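You operate a simulated robot arm through the tools that you are given. There is no shell and no other tool.

You run a simulated robot arm. Do the job below in one go: nothing can be reset, and whatever is moved stays where it is left.

JOB
Put things in order on the top of the white table. At the end: the blue marker stands on top of the black tape roll; the silver flange from the top of the white table is on the white separator board; the yellow marker stands where the white pad carton (marked "PADS") stood; the white pad carton stands where the silver flange stood; whatever was shut is shut again. Leave all else as you found it, and nothing knocked over.

The check looks at the end state, three seconds after you hand in, the way a careful person would. Anything else that was tipped, shoved, dropped, spilled or broken makes it a failure.

ROBOT AND FRAMES
A 6-joint arm with a two-finger gripper, fixed in place. Base frame: the origin is at the foot of the arm, x ahead of it, y to its left, z up; the work surface is at about z = 0. Readings come in m, degrees, newtons and seconds.
With the tool pointing down near the work surface it reaches from about 0.18 to 0.48 m from the base axis. Its first joint turns from -66.0 to 66.0 degrees. Payload 1.76 kg.
The TCP is the grasp point between the finger pads, 0.029 m short of the fingertips. In the tool frame z runs along the fingers and y along their closing line. Largest opening 0.082 m; the body of the gripper starts 0.058 m behind the TCP.
Orientation is that of the tool frame in the base frame, as a unit quaternion [x, y, z, w]. With the fingers straight down and closing along the base's y, the tool's x points along the base's -x, its y along +y and its z along -z.

CONTROLS
- The arm moves only by the tool send_rows. Its argument "targets" is a list of rows, each a list of 7 numbers: the shift along the tool's x, y, z in m, then the turn, a rotation vector about the tool's x, y, z in degrees, then the gripper command, from -1 (shut) to 1 (fully open), values between in proportion. In form: [[x, y, z, ax, ay, az, claw], ...]. A call has 1 to 20 rows; each row shifts and turns the commanded pose from where the row before left it, along the tool's axes as they then stand. A row lasts 0.2 s, in which the tool goes at most 0.05 m and 8.6 degrees; a call with a longer step from one row to the next is refused whole, and so is a gripper value outside its range. Where a pose cannot be reached the arm comes as near as it can. A force on the tool above 40 N (or 10 N above the force at the start of the call, whichever is more), or a blocked arm, ends the call early, and 0.2 s more pass. The fingers move at their own pace and stop on an object; they squeeze with about 34 N. The grip force told is the motor's: it shows also when the fingers shut on nothing. Time passes only in rows, and 0.2 s behind the last, so rows that do not move let the fingers close. The reply holds the time, the measured pose of the TCP, the force on the tool along the base axes, the opening and the grip force, in the units named above and with some noise, with the torque about the TCP (base axes, N m) and any sound that the robot's microphone picked up.
- Cameras (640 x 400 px; columns grow to the right, rows downward): "scene" is fixed at [0.0562, 0.3408, 0.4091]; the picture's right is [-0.74, -0.67, 0.00], its down [-0.46, 0.50, -0.74] and it looks along [0.50, -0.55, -0.68] (base axes); focal length 214 px, centre (320, 200). "wrist" rides on the gripper at [0.079, 0.004, -0.09] in the tool frame; the picture's right is [-0.05, 1.00, 0.00], its down [-0.71, -0.04, -0.71] and it looks along [-0.71, -0.04, 0.71] (tool axes); focal length 256 px, centre (320, 200). There is no depth. A picture from a camera that has moved, and an enlarged one, comes with that camera's place and axes in the base frame and with its lens.
- get_image(camera): a new picture of that camera. The clock stands still meanwhile.
- enlarge(camera, box): a new picture of the part [left, top, right, bottom] of that camera's present view, enlarged. The clock stands still meanwhile.
- sign_off(): hands the job in; it is judged then, once.

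Nothing tells you positions but the pictures and the camera data. Unless the task says otherwise, let go and move clear before handing in.

The tools are called after "Call:" as a command line: name --pt "numbers of a row" for each row, then --argument value for the rest, lists and objects as JSON in quotes. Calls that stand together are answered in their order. send_rows: Moves the arm, as the interface text tells. Its arguments: {"type":"object","properties":{"targets":{"type":"array","items":{"type":"array","items":{"type":"number"}}}},"required":["targets"]} The other tools are called the same way: get_image (camera) takes a picture; enlarge (camera, box) takes an enlarged picture of a part of a camera's view; sign_off () hands the job in.

At the start:

```text
time: 0.0
tool_pos: [0.3162, -0.1051, 0.2679]
tool_rot: [0.0, 1.0, 0.0, -0.001]
wrist_force: [0.8, 0.1, 0.2]
ft_torque: [-0.01, 0.0, -0.02]
width: 0.082
finger_force: 0.0
```

scene: 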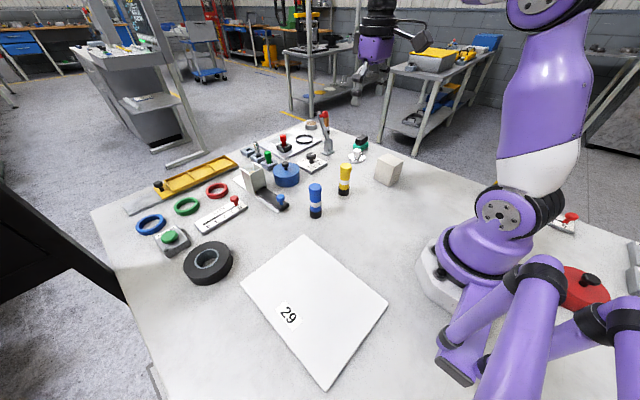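
wrist: 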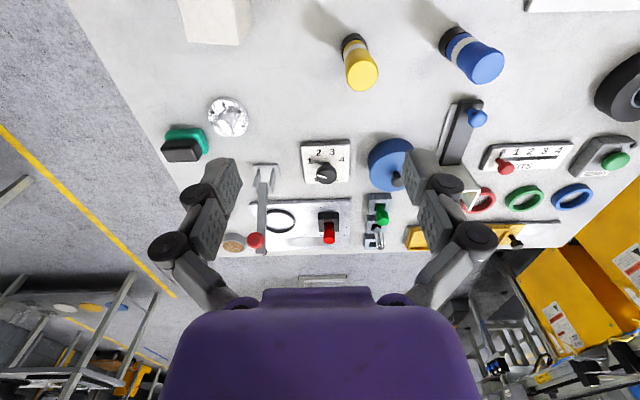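

I see a white table with a white board ("29"), tape roll, blue and yellow markers, a white cube-like carton and a silver flange, plus several fixtures. First I take closer looks before moving anything.

Call:
enlarge --camera "scene" --box '[280, 90, 440, 190]'

Call:
enlarge --camera "scene" --box '[120, 120, 360, 270]'

Call:
enlarge --camera "wrist" --box '[140, 0, 460, 200]'

Call:
enlarge --camera "wrist" --box '[320, 0, 640, 200]'

```text
4.00 times, centred on (360, 140) of scene
camera zoom: at [0.0562, 0.3408, 0.4091], right [-0.74, -0.67, 0.0], down [-0.46, 0.5, -0.74], along [0.5, -0.55, -0.68], focal length 858 px, centre (160, 440)
```

zoom: 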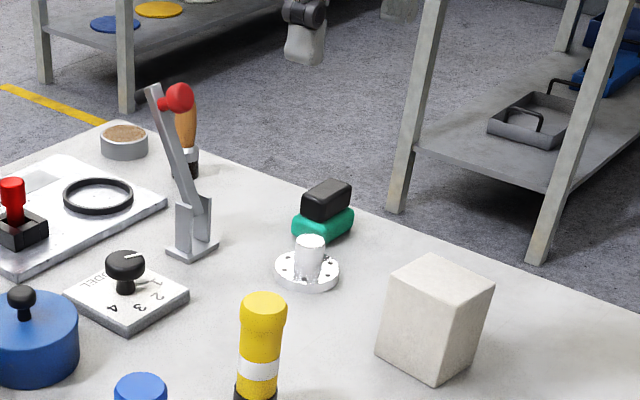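

```text
2.67 times, centred on (240, 195) of scene
camera zoom: at [0.0562, 0.3408, 0.4091], right [-0.74, -0.67, 0.0], down [-0.46, 0.5, -0.74], along [0.5, -0.55, -0.68], focal length 572 px, centre (533, 213)
```

zoom: 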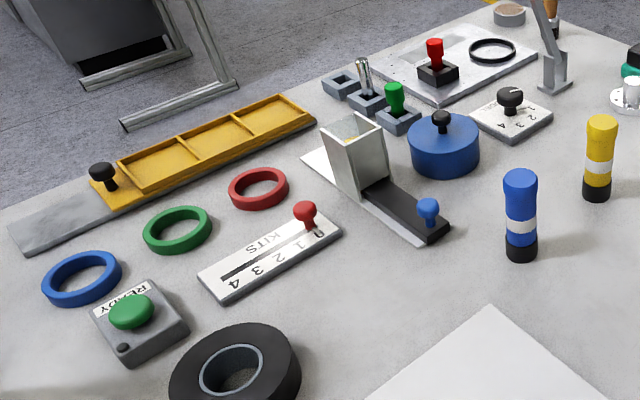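

```text
2.00 times, centred on (300, 100) of wrist
camera zoom: at [0.236, -0.1017, 0.3565], right [0.05, 1.0, 0.0], down [0.71, -0.04, 0.71], along [0.71, -0.04, -0.71], focal length 512 px, centre (360, 400)
```

zoom: 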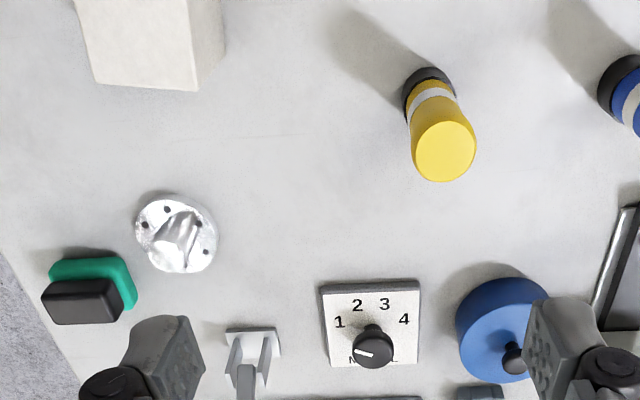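

```text
2.00 times, centred on (480, 100) of wrist
camera zoom: at [0.236, -0.1017, 0.3565], right [0.05, 1.0, 0.0], down [0.71, -0.04, 0.71], along [0.71, -0.04, -0.71], focal length 512 px, centre (0, 400)
```

zoom: 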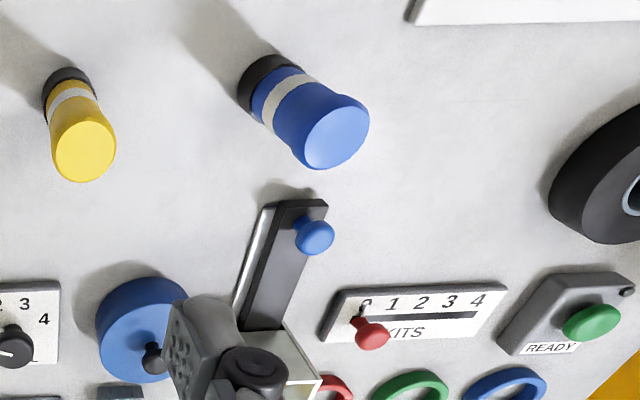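

I take the carton to be near (0.27,-0.21), the flange near (0.41,-0.245), yellow marker near (0.326,-0.063), blue marker near (0.329,0.057), and tape roll near (0.37,0.32). I'll move the wrist camera high over the right side for a better look.

Call:
send_rows --pt "0.01 -0.03 -0.01 0 0 0 1" --pt "0.015 -0.035 -0.01 0 0 0 1" --pt "0.015 -0.035 0 0 0 0 1" --pt "0 0 0 0 0 0 1"

Call:
get_image --camera "wrist"

Call:
get_image --camera "scene"

```text
time: 1.0
tool_pos: [0.2757, -0.2046, 0.2854]
tool_rot: [-0.001, 1.0, 0.0, -0.001]
wrist_force: [0.1, 0.6, 0.8]
ft_torque: [0.03, 0.03, -0.06]
width: 0.0822
finger_force: 0.0
```

```text
taken
camera wrist: at [0.1959, -0.2013, 0.3742], right [0.05, 1.0, 0.0], down [0.71, -0.04, 0.71], along [0.71, -0.04, -0.71], focal length 256 px, centre (320, 200)
```

wrist: 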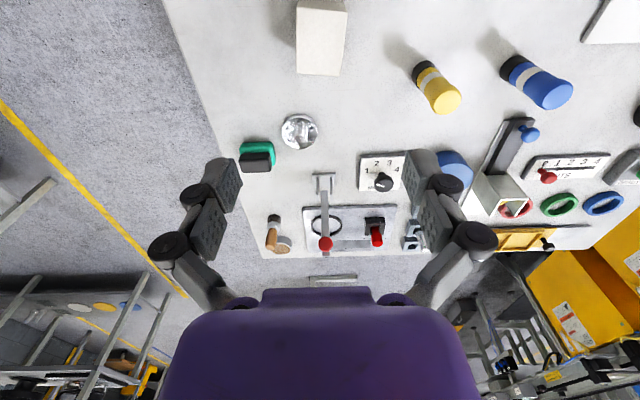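

```text
taken
```

scene: 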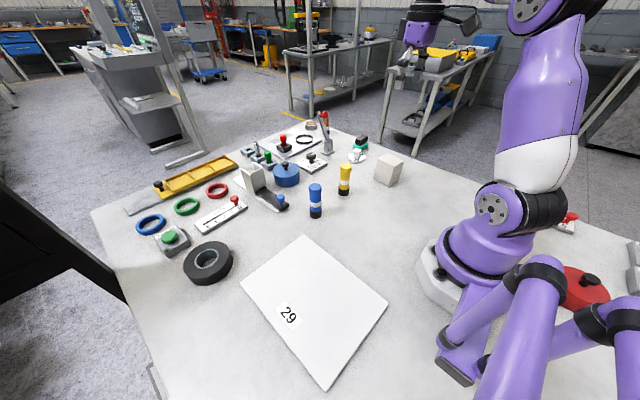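

The carton sits at the top of this view, so I'll tilt the tool so the wrist camera looks more steeply down at it and the flange.

Call:
send_rows --pt "0 0 -0.02 0 8.5 0 1" --pt "0 0 -0.02 0 8.5 0 1" --pt "0 0 0 0 8.5 0 1" --pt "0 0 0 0 8.5 0 1" --pt "0 0 0 0 0 0 1"

Call:
get_image --camera "wrist"

```text
time: 2.2
tool_pos: [0.2205, -0.165, 0.2187]
tool_rot: [0.0, 0.957, 0.0, -0.292]
wrist_force: [-0.2, -0.2, -0.1]
ft_torque: [0.0, 0.01, 0.0]
width: 0.082
finger_force: 0.0
out of reach, approached as far as the arm can: row 1, 2, 3, 4
```

```text
taken
camera wrist: at [0.2029, -0.161, 0.3356], right [0.04, 1.0, -0.03], down [0.98, -0.04, 0.19], along [0.19, -0.04, -0.98], focal length 256 px, centre (320, 200)
```

wrist: 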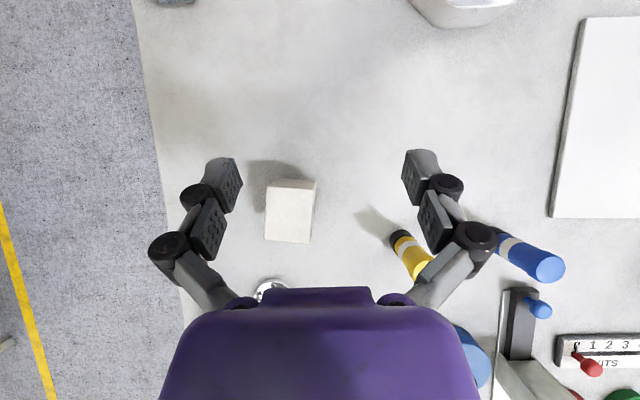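

The arm stopped short of the commanded pose but the view is nearly vertical, with the carton clear. I'll enlarge it here.

Call:
enlarge --camera "wrist" --box '[210, 150, 370, 250]'

Call:
enlarge --camera "scene" --box '[350, 130, 430, 180]'

Call:
send_rows --pt "0 0 0 0 0 0 1"

```text
4.00 times, centred on (290, 200) of wrist
camera zoom: at [0.2029, -0.161, 0.3356], right [0.04, 1.0, -0.03], down [0.98, -0.04, 0.19], along [0.19, -0.04, -0.98], focal length 1024 px, centre (440, 200)
```

zoom: 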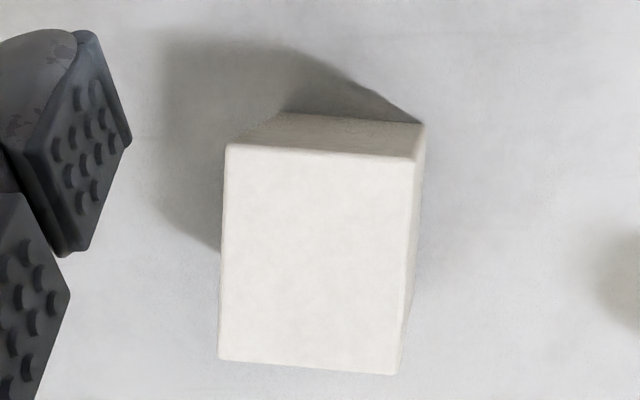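

```text
8.00 times, centred on (390, 155) of scene
camera zoom: at [0.0562, 0.3408, 0.4091], right [-0.74, -0.67, 0.0], down [-0.46, 0.5, -0.74], along [0.5, -0.55, -0.68], focal length 1716 px, centre (-240, 560)
```

zoom: 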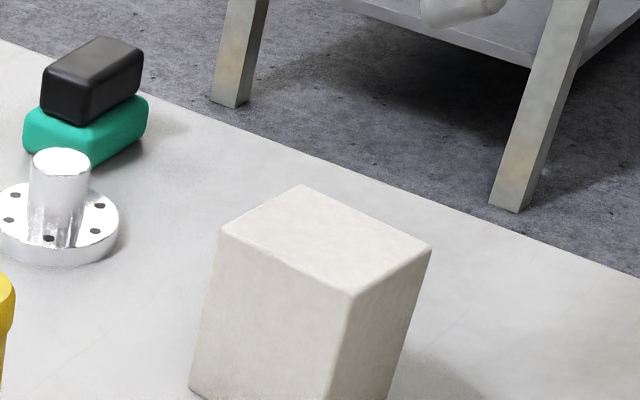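

```text
time: 2.6
tool_pos: [0.2199, -0.1651, 0.2174]
tool_rot: [0.0, 0.957, -0.001, -0.291]
wrist_force: [-0.5, 0.3, -0.5]
ft_torque: [-0.01, -0.02, 0.0]
width: 0.0823
finger_force: 0.1
```

The carton measures about 0.05 x 0.06 x 0.07, centred near (0.271,-0.205) and turned about -7.5°. Next I level the tool and go to look at the flange area.

Call:
send_rows --pt "0 0 0 0 -8.5 0 1" --pt "0 0 0 0 -8.5 0 1" --pt "0 0 0 0 -8.5 0 1" --pt "0 0 0 0 -8.5 0 1" --pt "-0.03 -0.025 -0.02 0 0 0 1" --pt "-0.03 -0.025 -0.02 0 0 0 1" --pt "-0.02 -0.02 -0.01 0 0 0 1" --pt "0 0 0 0 0 0 1"

Call:
get_image --camera "wrist"

Call:
enlarge --camera "wrist" --box '[230, 40, 390, 140]'

```text
time: 4.4
tool_pos: [0.3107, -0.2348, 0.2956]
tool_rot: [-0.002, 1.0, 0.001, 0.0]
wrist_force: [0.5, 0.9, -0.7]
ft_torque: [0.0, -0.02, -0.04]
width: 0.0823
finger_force: 0.1
out of reach, approached as far as the arm can: row 3, 4, 5
```

```text
taken
camera wrist: at [0.2299, -0.2312, 0.3841], right [0.05, 1.0, 0.0], down [0.71, -0.04, 0.71], along [0.71, -0.04, -0.71], focal length 256 px, centre (320, 200)
```

wrist: 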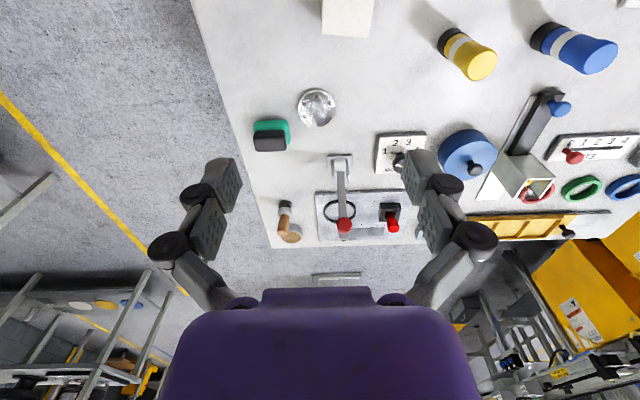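

```text
4.00 times, centred on (310, 90) of wrist
camera zoom: at [0.2299, -0.2312, 0.3841], right [0.05, 1.0, 0.0], down [0.71, -0.04, 0.71], along [0.71, -0.04, -0.71], focal length 1024 px, centre (360, 640)
```

zoom: 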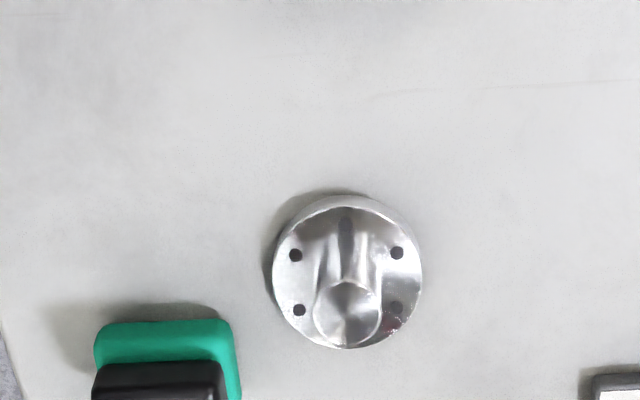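

The flange disc (dia ≈0.057, boss dia ≈0.024 up to z≈0.044) is at about (0.406,-0.2445). I'll move above it at z≈0.15 and check alignment.

Call:
send_rows --pt "-0.0238 -0.0024 0.03 0 0 0 1" --pt "-0.0238 -0.0024 0.03 0 0 0 1" --pt "-0.0238 -0.0024 0.04 0 0 0 0.3" --pt "-0.0238 -0.0024 0.04 0 0 0 0.3" --pt "0 0 0 0 0 0 0.3" --pt "0 0 0 0 0 0 0.3"

Call:
get_image --camera "wrist"

Call:
enlarge --camera "wrist" --box '[200, 60, 440, 210]'

```text
time: 5.8
tool_pos: [0.3899, -0.2444, 0.1496]
tool_rot: [0.0, 1.0, 0.0, 0.0]
wrist_force: [0.7, -0.5, -0.4]
ft_torque: [0.0, 0.02, -0.03]
width: 0.053
finger_force: 0.2
out of reach, approached as far as the arm can: row 2, 3, 4
```

```text
taken
camera wrist: at [0.3114, -0.2398, 0.2387], right [0.05, 1.0, 0.0], down [0.71, -0.04, 0.71], along [0.71, -0.04, -0.71], focal length 256 px, centre (320, 200)
```

wrist: 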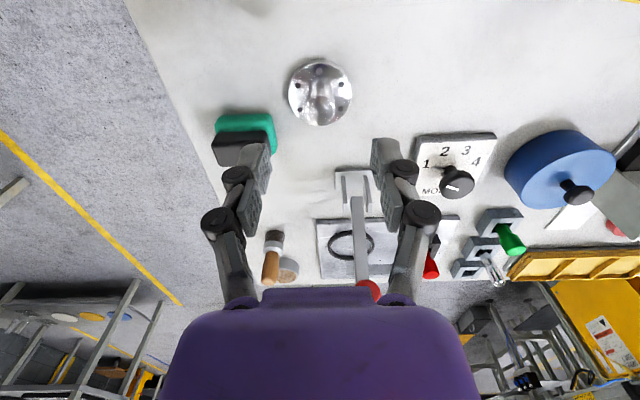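

```text
2.67 times, centred on (320, 135) of wrist
camera zoom: at [0.3114, -0.2398, 0.2387], right [0.05, 1.0, 0.0], down [0.71, -0.04, 0.71], along [0.71, -0.04, -0.71], focal length 683 px, centre (320, 373)
```

zoom: 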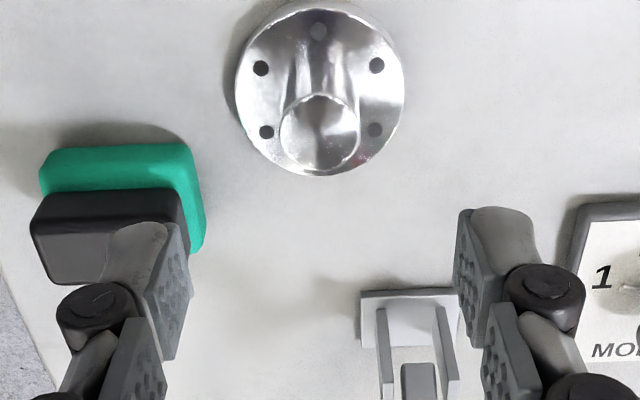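

The flange position is confirmed at (0.406,-0.2445). I'll lower to z≈0.10 and then go forward, to see whether the reach suffices there.

Call:
send_rows --pt "0 0 0.025 0 0 0 0.3" --pt "0 0 0.025 0 0 0 0.3" --pt "-0.008 0 0 0 0 0 0.3" --pt "-0.008 0 0 0 0 0 0.3" --pt "0 0 0 0 0 0 0.3"

Call:
get_image --camera "wrist"

```text
time: 7.0
tool_pos: [0.4078, -0.2427, 0.0997]
tool_rot: [0.001, 1.0, 0.0, 0.0]
wrist_force: [0.3, 0.1, 0.3]
ft_torque: [-0.02, -0.01, 0.0]
width: 0.0535
finger_force: 0.1
```

```text
taken
camera wrist: at [0.3268, -0.2389, 0.1888], right [0.05, 1.0, 0.0], down [0.71, -0.04, 0.71], along [0.71, -0.04, -0.71], focal length 256 px, centre (320, 200)
```

wrist: 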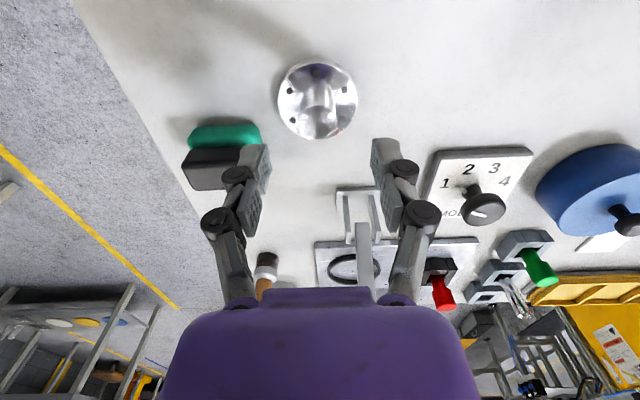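

The reach is fine here and the fingers straddle the boss. I'll lower to z≈0.045 and close on the boss.

Call:
send_rows --pt "0 0 0.02 0 0 0 0.3" --pt "0 0 0.02 0 0 0 0.3" --pt "0 0 0.014 0 0 0 0.3" --pt "0 0 0 0 0 0 0.3"

Call:
enlarge --camera "wrist" --box '[200, 60, 440, 210]'

Call:
enlarge --camera "scene" --box '[300, 90, 460, 190]'

```text
time: 8.0
tool_pos: [0.4059, -0.243, 0.0458]
tool_rot: [-0.002, 1.0, 0.0, 0.0]
wrist_force: [-0.6, 0.0, 0.6]
ft_torque: [0.0, -0.01, -0.03]
width: 0.0536
finger_force: 0.0
```

```text
2.67 times, centred on (320, 135) of wrist
camera zoom: at [0.3266, -0.239, 0.1348], right [0.05, 1.0, 0.0], down [0.71, -0.04, 0.71], along [0.71, -0.04, -0.71], focal length 683 px, centre (320, 373)
```

zoom: 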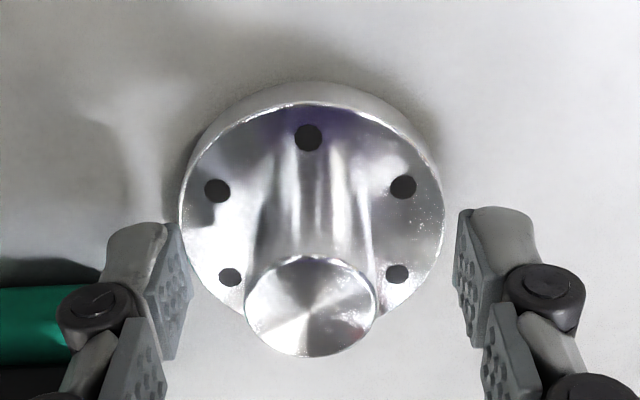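

```text
4.00 times, centred on (380, 140) of scene
camera zoom: at [0.0562, 0.3408, 0.4091], right [-0.74, -0.67, 0.0], down [-0.46, 0.5, -0.74], along [0.5, -0.55, -0.68], focal length 858 px, centre (80, 440)
```

zoom: 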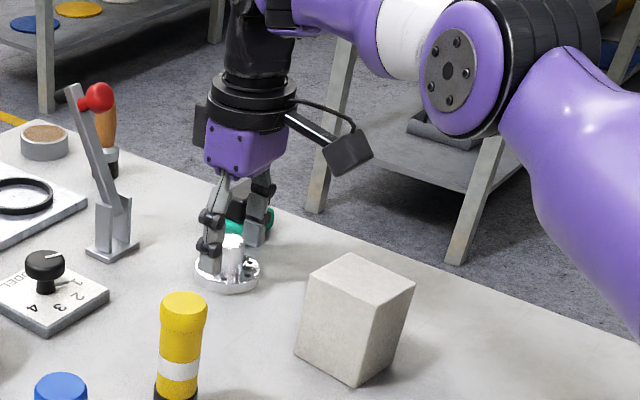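

The fingers are centred on the boss, so I close and then lift a little to check the hold.

Call:
send_rows --pt "0 0 0 0 0 0 -1" --pt "0 0 0 0 0 0 -1" --pt "0 0 0 0 0 0 -1" --pt "0 0 0 0 0 0 -1"

Call:
enlarge --camera "wrist" --box '[200, 60, 440, 210]'

```text
time: 9.0
tool_pos: [0.4072, -0.2427, 0.0467]
tool_rot: [0.0, 1.0, -0.001, 0.001]
wrist_force: [-0.1, -3.1, 18.4]
ft_torque: [-0.09, -0.03, 0.0]
width: 0.0249
finger_force: 34.2
```

```text
2.67 times, centred on (320, 135) of wrist
camera zoom: at [0.3267, -0.2392, 0.1357], right [0.05, 1.0, 0.0], down [0.7, -0.04, 0.71], along [0.71, -0.04, -0.71], focal length 683 px, centre (320, 373)
```

zoom: 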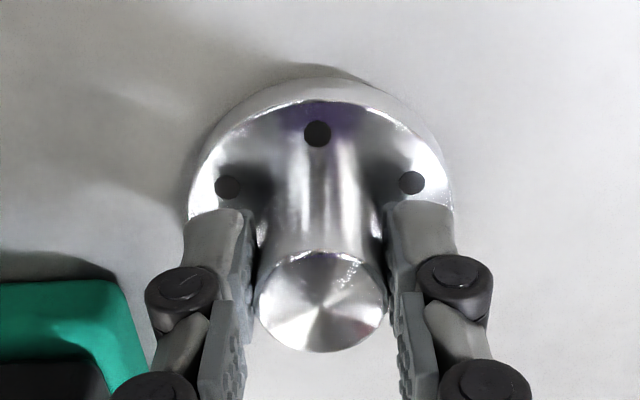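

The boss is gripped (width 0.025), with the fingertips pressing lightly on the flange. I lift gently and check.

Call:
send_rows --pt "0 0 -0.005 0 0 0 -1" --pt "0 0 -0.015 0 0 0 -1" --pt "0 0 -0.03 0 0 0 -1" --pt "0 0 0 0 0 0 -1"

Call:
get_image --camera "wrist"

Call:
enlarge --camera "scene" --box '[300, 90, 460, 190]'

```text
time: 10.0
tool_pos: [0.4043, -0.2433, 0.0938]
tool_rot: [0.0, 1.0, 0.0, 0.0]
wrist_force: [-1.4, 0.1, -4.1]
ft_torque: [0.0, 0.01, 0.03]
width: 0.0246
finger_force: 34.5
```

```text
taken
camera wrist: at [0.3242, -0.2387, 0.1824], right [0.05, 1.0, 0.0], down [0.71, -0.04, 0.71], along [0.71, -0.04, -0.71], focal length 256 px, centre (320, 200)
```

wrist: 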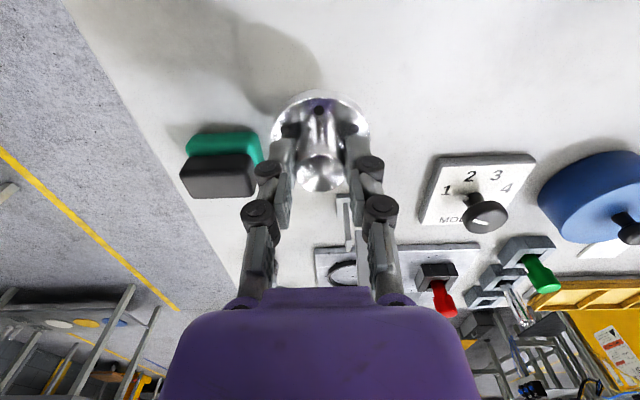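

```text
4.00 times, centred on (380, 140) of scene
camera zoom: at [0.0562, 0.3408, 0.4091], right [-0.74, -0.67, 0.0], down [-0.46, 0.5, -0.74], along [0.5, -0.55, -0.68], focal length 858 px, centre (80, 440)
```

zoom: 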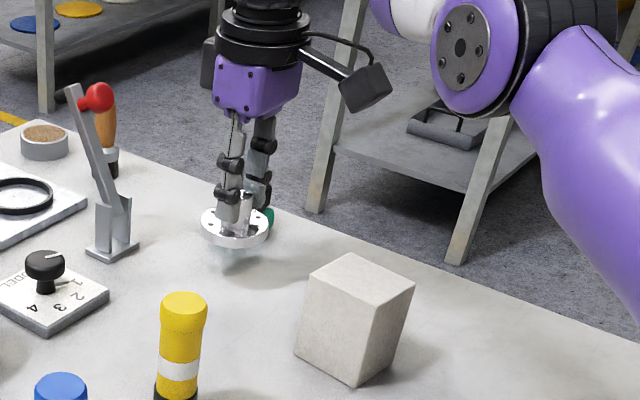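

The flange is held firmly. I'll raise it and swing over to above the white board at about (0.24, 0.20).

Call:
send_rows --pt "0.01 0.0 -0.04 0 0 0 -1" --pt "0.032 0.014 -0.03 0 0 0 -1" --pt "0.032 0.015 -0.03 0 0 0 -1" --pt "0.032 0.015 -0.025 0 0 0 -1" --pt "0.0067 0.0444 0 0 0 0 -1" --pt "0.0067 0.0444 0 0 0 0 -1" --pt "0.0067 0.0444 0 0 0 0 -1" --pt "0.0067 0.0444 0 0 0 0 -1" --pt "0.0067 0.0444 0 0 0 0 -1" --pt "0.0067 0.0444 0 0 0 0 -1" --pt "0.0067 0.0444 0 0 0 0 -1" --pt "0.0067 0.0444 0 0 0 0 -1" --pt "0.0067 0.0444 0 0 0 0 -1" --pt "0 0 0 0 0 0 -1" --pt "0 0 0 0 0 0 -1"

Call:
get_image --camera "wrist"

Call:
get_image --camera "scene"

```text
time: 13.2
tool_pos: [0.2387, 0.1989, 0.2162]
tool_rot: [0.0, 1.0, 0.0, -0.001]
wrist_force: [0.3, 0.0, -3.5]
ft_torque: [0.02, -0.03, 0.0]
width: 0.025
finger_force: 34.2
```

```text
taken
camera wrist: at [0.159, 0.2032, 0.3057], right [0.05, 1.0, 0.0], down [0.71, -0.04, 0.71], along [0.71, -0.04, -0.71], focal length 256 px, centre (320, 200)
```

wrist: 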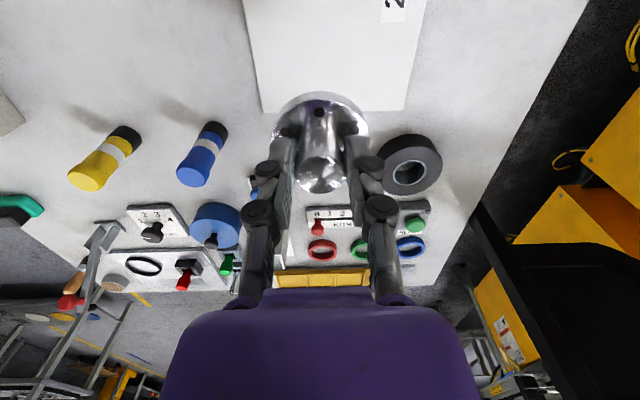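

```text
taken
```

scene: 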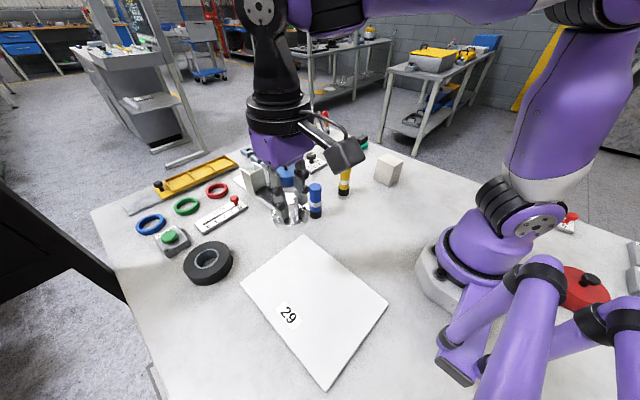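

The board's far edge is at x≈0.305 and it spans y≈0.125–0.30. I'll check its thickness before lowering the flange at about (0.225,0.205).

Call:
enlarge --camera "scene" --box '[230, 220, 400, 326]'

Call:
enlarge --camera "wrist" --box '[370, 110, 450, 210]'

Call:
enlarge --camera "scene" --box '[160, 220, 260, 300]'

```text
3.76 times, centred on (315, 273) of scene
camera zoom: at [0.0562, 0.3408, 0.4091], right [-0.74, -0.67, 0.0], down [-0.46, 0.5, -0.74], along [0.5, -0.55, -0.68], focal length 807 px, centre (339, -75)
```

zoom: 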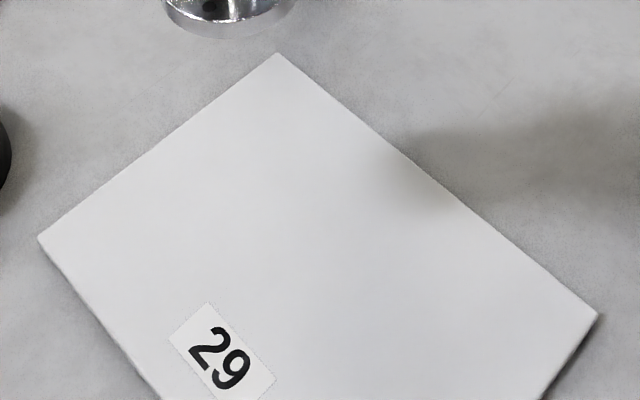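

```text
4.00 times, centred on (410, 160) of wrist
camera zoom: at [0.159, 0.2032, 0.3057], right [0.05, 1.0, 0.0], down [0.71, -0.04, 0.71], along [0.71, -0.04, -0.71], focal length 1024 px, centre (-40, 360)
```

zoom: 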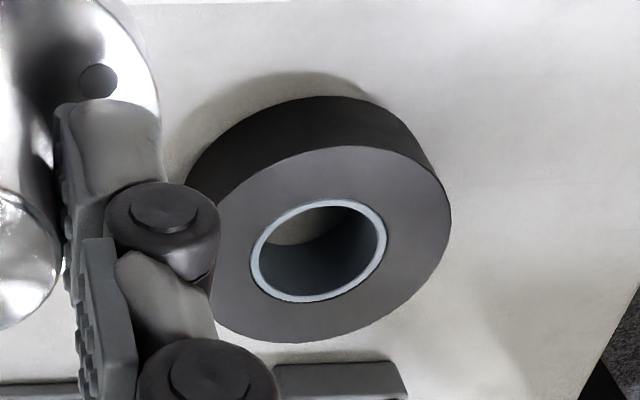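

```text
5.00 times, centred on (210, 260) of scene
camera zoom: at [0.0562, 0.3408, 0.4091], right [-0.74, -0.67, 0.0], down [-0.46, 0.5, -0.74], along [0.5, -0.55, -0.68], focal length 1072 px, centre (870, -100)
```

zoom: 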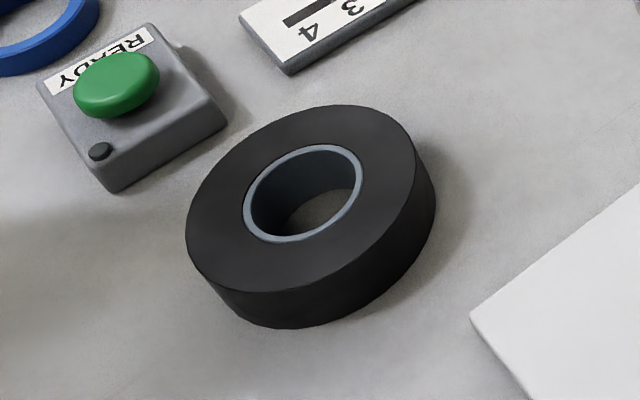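

The board is thin (≈0.005 m). I'll lower the flange toward (0.225,0.205), stopping just above the board.

Call:
send_rows --pt "0.007 0.003 0.038 0 0 0 -1" --pt "0.007 0.003 0.038 0 0 0 -1" --pt "0 0 0.038 0 0 0 -1" --pt "0 0 0.03 0 0 0 -1" --pt "0 0 0 0 0 0 -1" --pt "0 0 0 0 0 0 -1"

Call:
enlarge --camera "scene" --box '[230, 200, 400, 306]'

Call:
get_image --camera "wrist"

```text
time: 14.6
tool_pos: [0.2249, 0.2047, 0.075]
tool_rot: [-0.001, 1.0, 0.0, 0.001]
wrist_force: [-0.4, 0.3, -3.2]
ft_torque: [0.03, 0.01, -0.03]
width: 0.0248
finger_force: 34.1
```

```text
3.76 times, centred on (315, 253) of scene
camera zoom: at [0.0562, 0.3408, 0.4091], right [-0.74, -0.67, 0.0], down [-0.46, 0.5, -0.74], along [0.5, -0.55, -0.68], focal length 807 px, centre (339, 0)
```

zoom: 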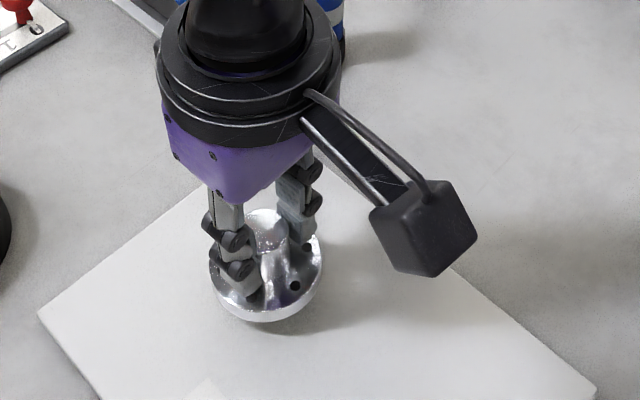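

```text
taken
camera wrist: at [0.1442, 0.2088, 0.1637], right [0.05, 1.0, 0.0], down [0.71, -0.04, 0.71], along [0.71, -0.04, -0.71], focal length 256 px, centre (320, 200)
```

wrist: 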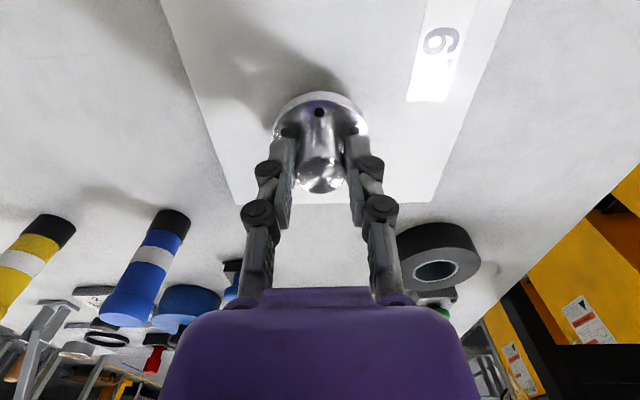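

The flange hangs over the board with about 2 cm to go; I'll lower in small steps and watch the force.

Call:
send_rows --pt "0 0 0.006 0 0 0 -1" --pt "0 0 0.006 0 0 0 -1" --pt "0 0 0.005 0 0 0 -1" --pt "0 0 0.003 0 0 0 -1" --pt "0 0 0 0 0 0 -1"

Call:
enlarge --camera "scene" --box '[250, 220, 350, 282]'

```text
time: 15.8
tool_pos: [0.2255, 0.2074, 0.054]
tool_rot: [0.0, 1.0, 0.002, 0.0]
wrist_force: [-1.9, -4.8, 27.7]
ft_torque: [-0.18, -0.06, -0.04]
width: 0.0252
finger_force: 34.1
```

```text
6.40 times, centred on (300, 251) of scene
camera zoom: at [0.0561, 0.3407, 0.4091], right [-0.74, -0.67, 0.0], down [-0.45, 0.5, -0.74], along [0.5, -0.54, -0.68], focal length 1373 px, centre (448, -126)
```

zoom: 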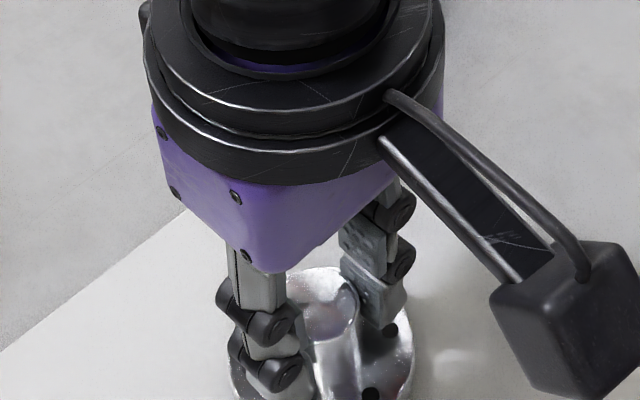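

It has contacted the board at TCP z≈0.054 (27 N). I'll ease off slightly, open the fingers partway, and rise clear.

Call:
send_rows --pt "0 0 -0.0025 0 0 0 -1" --pt "0 0 0 0 0 0 -1"

Call:
send_rows --pt "0 0 0 0 0 0 -0.2" --pt "0 0 0 0 0 0 0.2" --pt "0 0 0 0 0 0 0.3" --pt "0 0 0 0 0 0 0.3"

Call:
get_image --camera "wrist"

```text
time: 16.4
tool_pos: [0.2239, 0.2061, 0.0569]
tool_rot: [-0.002, 1.0, 0.0, 0.0]
wrist_force: [-0.3, -0.7, -2.2]
ft_torque: [-0.01, 0.0, 0.02]
width: 0.0251
finger_force: 34.3
```

```text
time: 17.4
tool_pos: [0.2248, 0.2069, 0.0577]
tool_rot: [0.0, 1.0, 0.0, 0.0]
wrist_force: [-0.4, 0.0, 0.3]
ft_torque: [0.0, 0.02, 0.02]
width: 0.0535
finger_force: 0.1
```

```text
taken
camera wrist: at [0.1443, 0.2105, 0.1462], right [0.05, 1.0, 0.0], down [0.71, -0.04, 0.71], along [0.71, -0.04, -0.71], focal length 256 px, centre (320, 200)
```

wrist: 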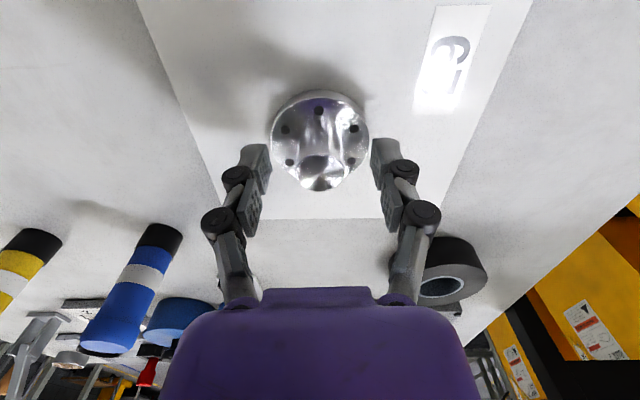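

The flange is released standing on the board. I'll rise straight up and verify.

Call:
send_rows --pt "0 0 -0.02 0 0 0 0.3" --pt "0 0 -0.04 0 0 0 0.3" --pt "0 0 -0.045 0 0 0 0.3" --pt "0 0 -0.045 0 0 0 1" --pt "0 0 0 0 0 0 1"

Call:
get_image --camera "wrist"

Call:
get_image --camera "scene"

```text
time: 18.6
tool_pos: [0.2248, 0.2043, 0.2109]
tool_rot: [0.0, 1.0, -0.001, 0.0]
wrist_force: [-0.1, 0.8, 0.1]
ft_torque: [0.01, 0.04, 0.02]
width: 0.0821
finger_force: 0.1
```

```text
taken
camera wrist: at [0.1435, 0.2082, 0.2987], right [0.05, 1.0, 0.0], down [0.71, -0.04, 0.71], along [0.71, -0.04, -0.71], focal length 256 px, centre (320, 200)
```

wrist: 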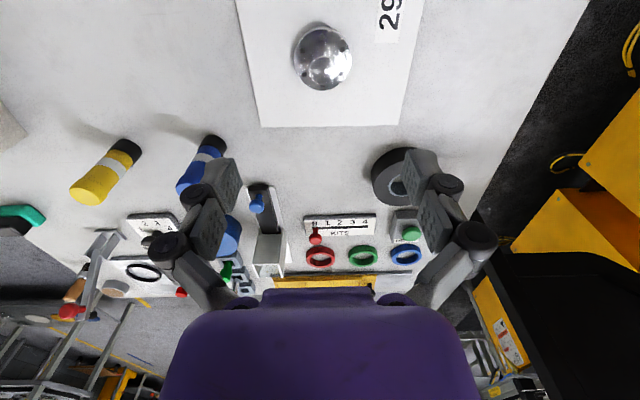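

```text
taken
```

scene: 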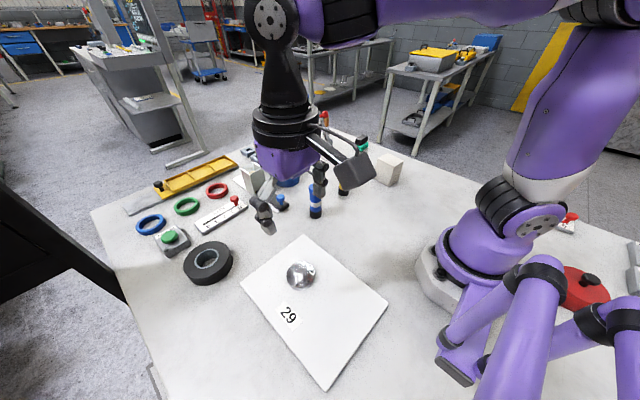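

The flange is seated on the board. Now I'll go above the carton at (0.271,-0.205), turning the tool +7° to match it.

Call:
send_rows --pt "-0.0051 -0.0455 0 0 0 0 1" --pt "-0.0051 -0.0455 0 0 0 0 1" --pt "-0.0051 -0.0455 0 0 0 0 1" --pt "-0.0051 -0.0455 0 0 0 0 1" --pt "-0.0051 -0.0455 0 0 0 0 1" --pt "-0.0051 -0.0455 0 0 0 0 1" --pt "-0.0051 -0.0455 0 0 0 0 1" --pt "-0.0051 -0.0455 0 0 0 0 1" --pt "-0.0051 -0.0455 0 0 0 0 1" --pt "0 0 0 0 0 7 1" --pt "0 0 0 0 0 0 1"

Call:
get_image --camera "wrist"

Call:
enlarge --camera "wrist" --box '[220, 20, 420, 145]'

```text
time: 21.0
tool_pos: [0.2678, -0.2031, 0.2107]
tool_rot: [0.061, 0.998, -0.001, 0.0]
wrist_force: [0.2, -0.8, -0.1]
ft_torque: [0.0, 0.0, 0.02]
width: 0.082
finger_force: 0.1
```

```text
taken
camera wrist: at [0.1893, -0.1882, 0.299], right [0.17, 0.98, 0.0], down [0.7, -0.12, 0.71], along [0.7, -0.12, -0.71], focal length 256 px, centre (320, 200)
```

wrist: 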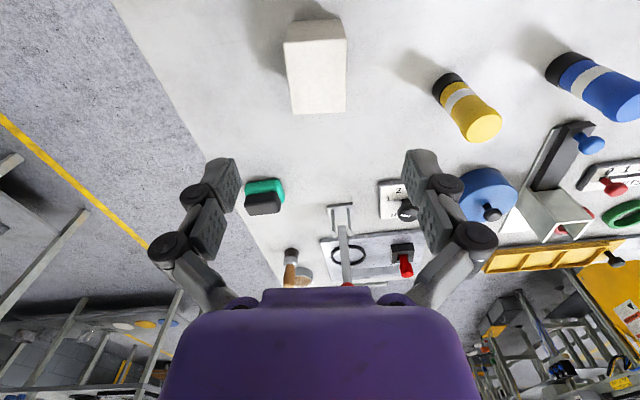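

```text
3.20 times, centred on (320, 82) of wrist
camera zoom: at [0.1893, -0.1882, 0.299], right [0.17, 0.98, 0.0], down [0.7, -0.12, 0.71], along [0.7, -0.12, -0.71], focal length 819 px, centre (320, 576)
```

zoom: 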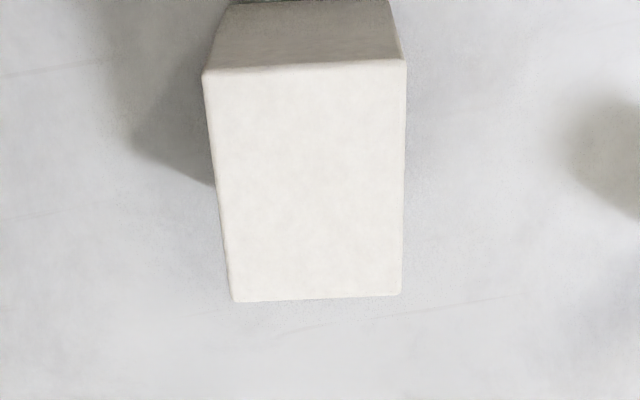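

The carton is confirmed at (0.271,-0.205), yaw ≈-7°, and I'm aligned. I'll descend around it with fingers wide open and grip at mid height.

Call:
send_rows --pt "0.005 0 0.03 0 0 0 1" --pt "0 0 0.04 0 0 0 1" --pt "0 0 0.04 0 0 0 1" --pt "0 0 0.03 0 0 0 1" --pt "0 0 0.022 0 0 0 1" --pt "0 0 0 0 0 0 1"

Call:
get_image --camera "wrist"

Call:
enlarge --camera "scene" --box '[320, 100, 480, 200]'

```text
time: 22.4
tool_pos: [0.2677, -0.2027, 0.0453]
tool_rot: [0.061, 0.998, 0.0, 0.0]
wrist_force: [0.2, 0.1, -0.3]
ft_torque: [-0.01, 0.01, 0.03]
width: 0.0818
finger_force: 0.0
```

```text
taken
camera wrist: at [0.1874, -0.1896, 0.1338], right [0.17, 0.98, 0.0], down [0.7, -0.12, 0.71], along [0.7, -0.12, -0.71], focal length 256 px, centre (320, 200)
```

wrist: 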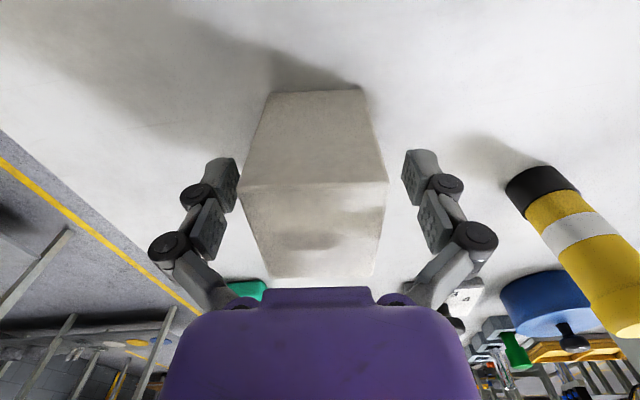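

```text
4.00 times, centred on (400, 150) of scene
camera zoom: at [0.0562, 0.3408, 0.4091], right [-0.74, -0.67, 0.0], down [-0.46, 0.5, -0.74], along [0.5, -0.55, -0.68], focal length 858 px, centre (0, 400)
```

zoom: 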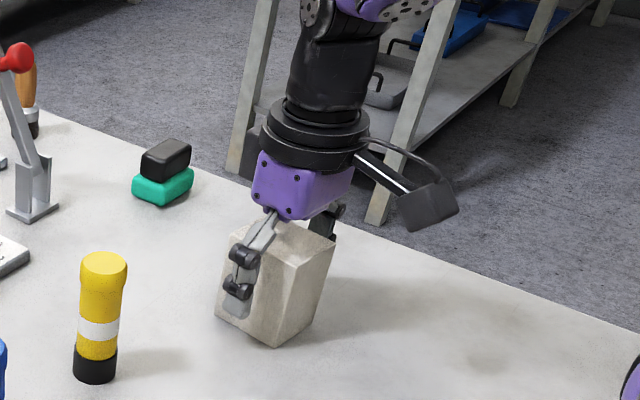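

The carton is well centred between the fingers, so I close and lift slightly.

Call:
send_rows --pt "0 0 0 0 0 0 0.4" --pt "0 0 0 0 0 0 0.2" --pt "0 0 0 0 0 0 0" --pt "0 0 0 0 0 0 -1" --pt "0 0 0 0 0 0 -1"

Call:
get_image --camera "wrist"

```text
time: 23.6
tool_pos: [0.2659, -0.2039, 0.045]
tool_rot: [0.061, 0.998, 0.0, 0.0]
wrist_force: [-0.6, -0.4, 6.4]
ft_torque: [-0.04, 0.04, 0.03]
width: 0.0492
finger_force: 33.9
```

```text
taken
camera wrist: at [0.1876, -0.1898, 0.1343], right [0.17, 0.98, 0.0], down [0.7, -0.12, 0.71], along [0.7, -0.12, -0.71], focal length 256 px, centre (320, 200)
```

wrist: 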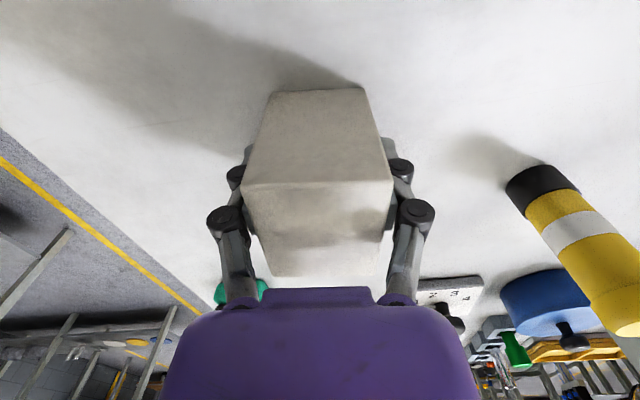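

The carton is gripped (width 0.049). I'll lift it to z≈0.12 and carry it over to the flange's former spot.

Call:
send_rows --pt "0 0 -0.005 0 0 0 -1" --pt "0 0 -0.03 0 0 0 -1" --pt "0 0 -0.04 0 0 0 -1" --pt "-0.0347 -0.0057 0 0 0 0 -1" --pt "-0.0347 -0.0057 0 0 0 0 -1" --pt "-0.0347 -0.0057 0 0 0 0 -1" --pt "-0.0247 -0.0046 0.02 0 0 0 -1" --pt "0 0 0 0 0 0 -1"

Call:
get_image --camera "wrist"

Call:
enlarge --camera "scene" --box '[280, 90, 440, 190]'

```text
time: 25.4
tool_pos: [0.3867, -0.2387, 0.1029]
tool_rot: [0.061, 0.998, 0.0, 0.0]
wrist_force: [-0.4, -0.3, -1.3]
ft_torque: [-0.05, 0.01, -0.01]
width: 0.0494
finger_force: 34.2
```

```text
taken
camera wrist: at [0.3082, -0.2258, 0.1906], right [0.17, 0.98, 0.0], down [0.7, -0.12, 0.71], along [0.7, -0.12, -0.71], focal length 256 px, centre (320, 200)
```

wrist: 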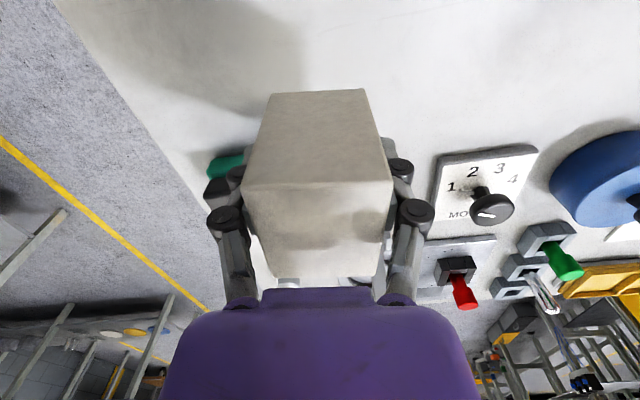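

```text
4.00 times, centred on (360, 140) of scene
camera zoom: at [0.0562, 0.3408, 0.4091], right [-0.74, -0.67, 0.0], down [-0.46, 0.5, -0.74], along [0.5, -0.55, -0.68], focal length 858 px, centre (160, 440)
```

zoom: 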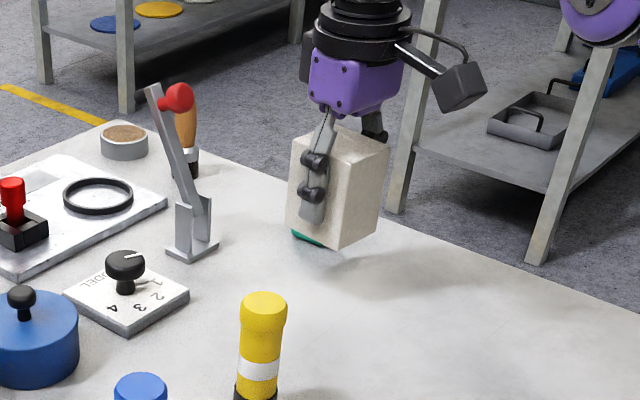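

The carton is held over the open area; I'll advance the last 15 mm and lower to just above the table.

Call:
send_rows --pt "-0.0154 -0.0025 0 0 0 0 -1" --pt "0 0 0.02 0 0 0 -1" --pt "0 0 0.02 0 0 0 -1" --pt "0 0 0.01 0 0 0 -1" --pt "0 0 0 0 0 0 -1"

Call:
get_image --camera "wrist"

Call:
enlarge --camera "scene" --box '[280, 90, 440, 190]'

```text
time: 26.6
tool_pos: [0.4056, -0.2435, 0.0494]
tool_rot: [0.06, 0.998, -0.001, 0.0]
wrist_force: [-0.2, 0.5, -1.2]
ft_torque: [-0.02, 0.02, 0.03]
width: 0.0494
finger_force: 33.8
```

```text
taken
camera wrist: at [0.3268, -0.2293, 0.1382], right [0.17, 0.98, 0.0], down [0.7, -0.12, 0.71], along [0.7, -0.12, -0.71], focal length 256 px, centre (320, 200)
```

wrist: 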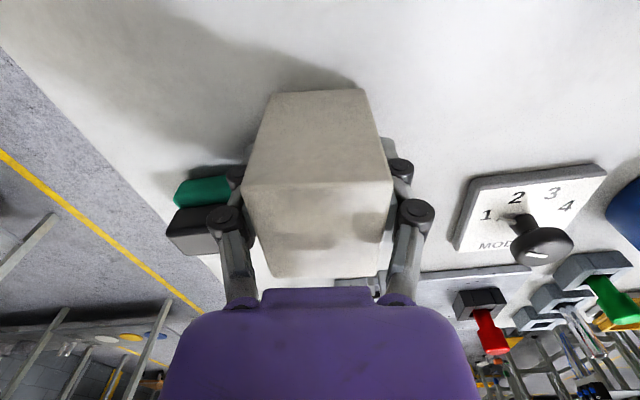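

```text
4.00 times, centred on (360, 140) of scene
camera zoom: at [0.0562, 0.3408, 0.4091], right [-0.74, -0.67, 0.0], down [-0.46, 0.5, -0.74], along [0.5, -0.55, -0.68], focal length 858 px, centre (160, 440)
```

zoom: 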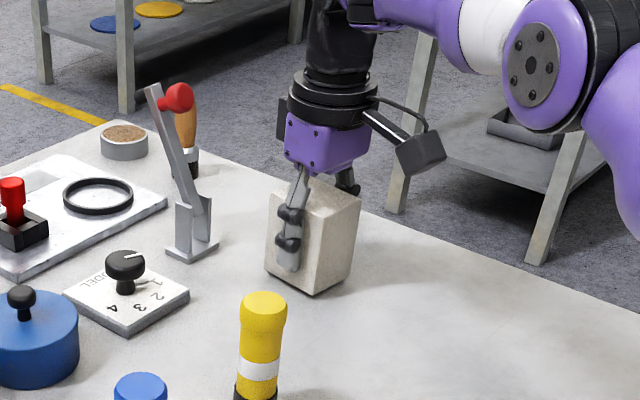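

I'm about 4 mm past the target, so I ease back and then set the carton down.

Call:
send_rows --pt "0.0035 0 0 0 0 0 -1" --pt "0 0 0.002 0 0 0 -1" --pt "0 0 0.0015 0 0 0 -1" --pt "0 0 0 0 0 0 -1"

Call:
enlarge --camera "scene" --box '[320, 110, 400, 180]'

```text
time: 27.6
tool_pos: [0.402, -0.2432, 0.0464]
tool_rot: [0.061, 0.998, -0.001, -0.001]
wrist_force: [0.4, -0.1, -1.2]
ft_torque: [0.02, -0.01, -0.01]
width: 0.0494
finger_force: 33.4
```

```text
5.71 times, centred on (360, 145) of scene
camera zoom: at [0.0562, 0.3408, 0.4091], right [-0.74, -0.67, 0.0], down [-0.46, 0.5, -0.74], along [0.5, -0.55, -0.68], focal length 1226 px, centre (91, 514)
```

zoom: 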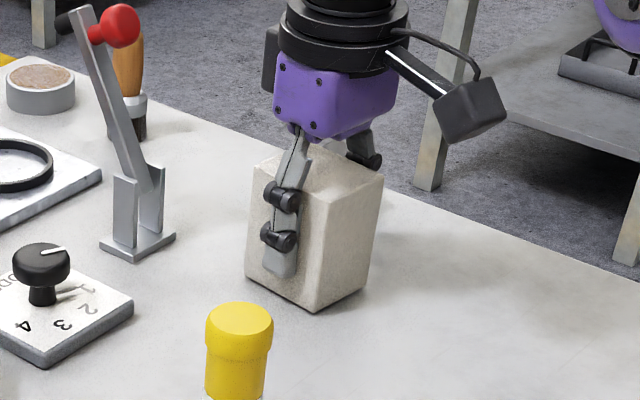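

Position is right at (0.402,-0.243). I continue lowering a millimetre at a time until contact.

Call:
send_rows --pt "0 0 0.001 0 0 0 -1" --pt "0 0 0.001 0 0 0 -1" --pt "0 0 0 0 0 0 -1"

```text
time: 28.4
tool_pos: [0.4022, -0.2427, 0.0455]
tool_rot: [0.062, 0.998, 0.0, 0.0]
wrist_force: [-1.4, -0.3, 1.3]
ft_torque: [-0.08, -0.02, -0.02]
width: 0.0491
finger_force: 34.6
```

Contact is starting, so I open to about 0.06 m and rise straight up.

Call:
send_rows --pt "0 0 0 0 0 0 0.3" --pt "0 0 0 0 0 0 0.45" --pt "0 0 0 0 0 0 0.5" --pt "0 0 -0.02 0 0 0 0.5" --pt "0 0 -0.03 0 0 0 0.5" --pt "0 0 -0.03 0 0 0 0.5" --pt "0.01 0 -0.03 0 0 0 0.5" --pt "0 0 0 0 0 0 0.5"

Call:
get_image --camera "wrist"

Call:
enlarge --camera "scene" --box '[280, 90, 440, 190]'

```text
time: 30.2
tool_pos: [0.3908, -0.2413, 0.156]
tool_rot: [0.062, 0.998, 0.0, 0.0]
wrist_force: [0.6, 0.3, -0.2]
ft_torque: [0.01, 0.02, -0.02]
width: 0.0616
finger_force: 0.0
```

```text
taken
camera wrist: at [0.3127, -0.2277, 0.2444], right [0.17, 0.98, 0.0], down [0.7, -0.12, 0.71], along [0.7, -0.12, -0.71], focal length 256 px, centre (320, 200)
```

wrist: 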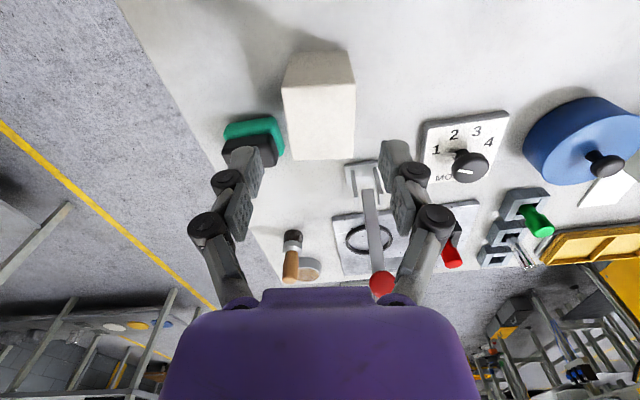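

```text
4.00 times, centred on (360, 140) of scene
camera zoom: at [0.0562, 0.3408, 0.4091], right [-0.74, -0.67, 0.0], down [-0.46, 0.5, -0.74], along [0.5, -0.55, -0.68], focal length 858 px, centre (160, 440)
```

zoom: 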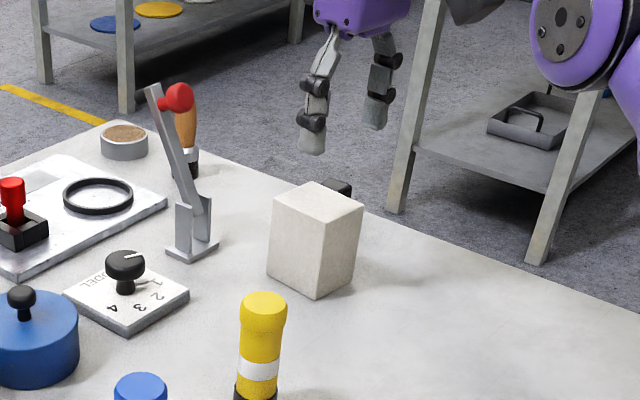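

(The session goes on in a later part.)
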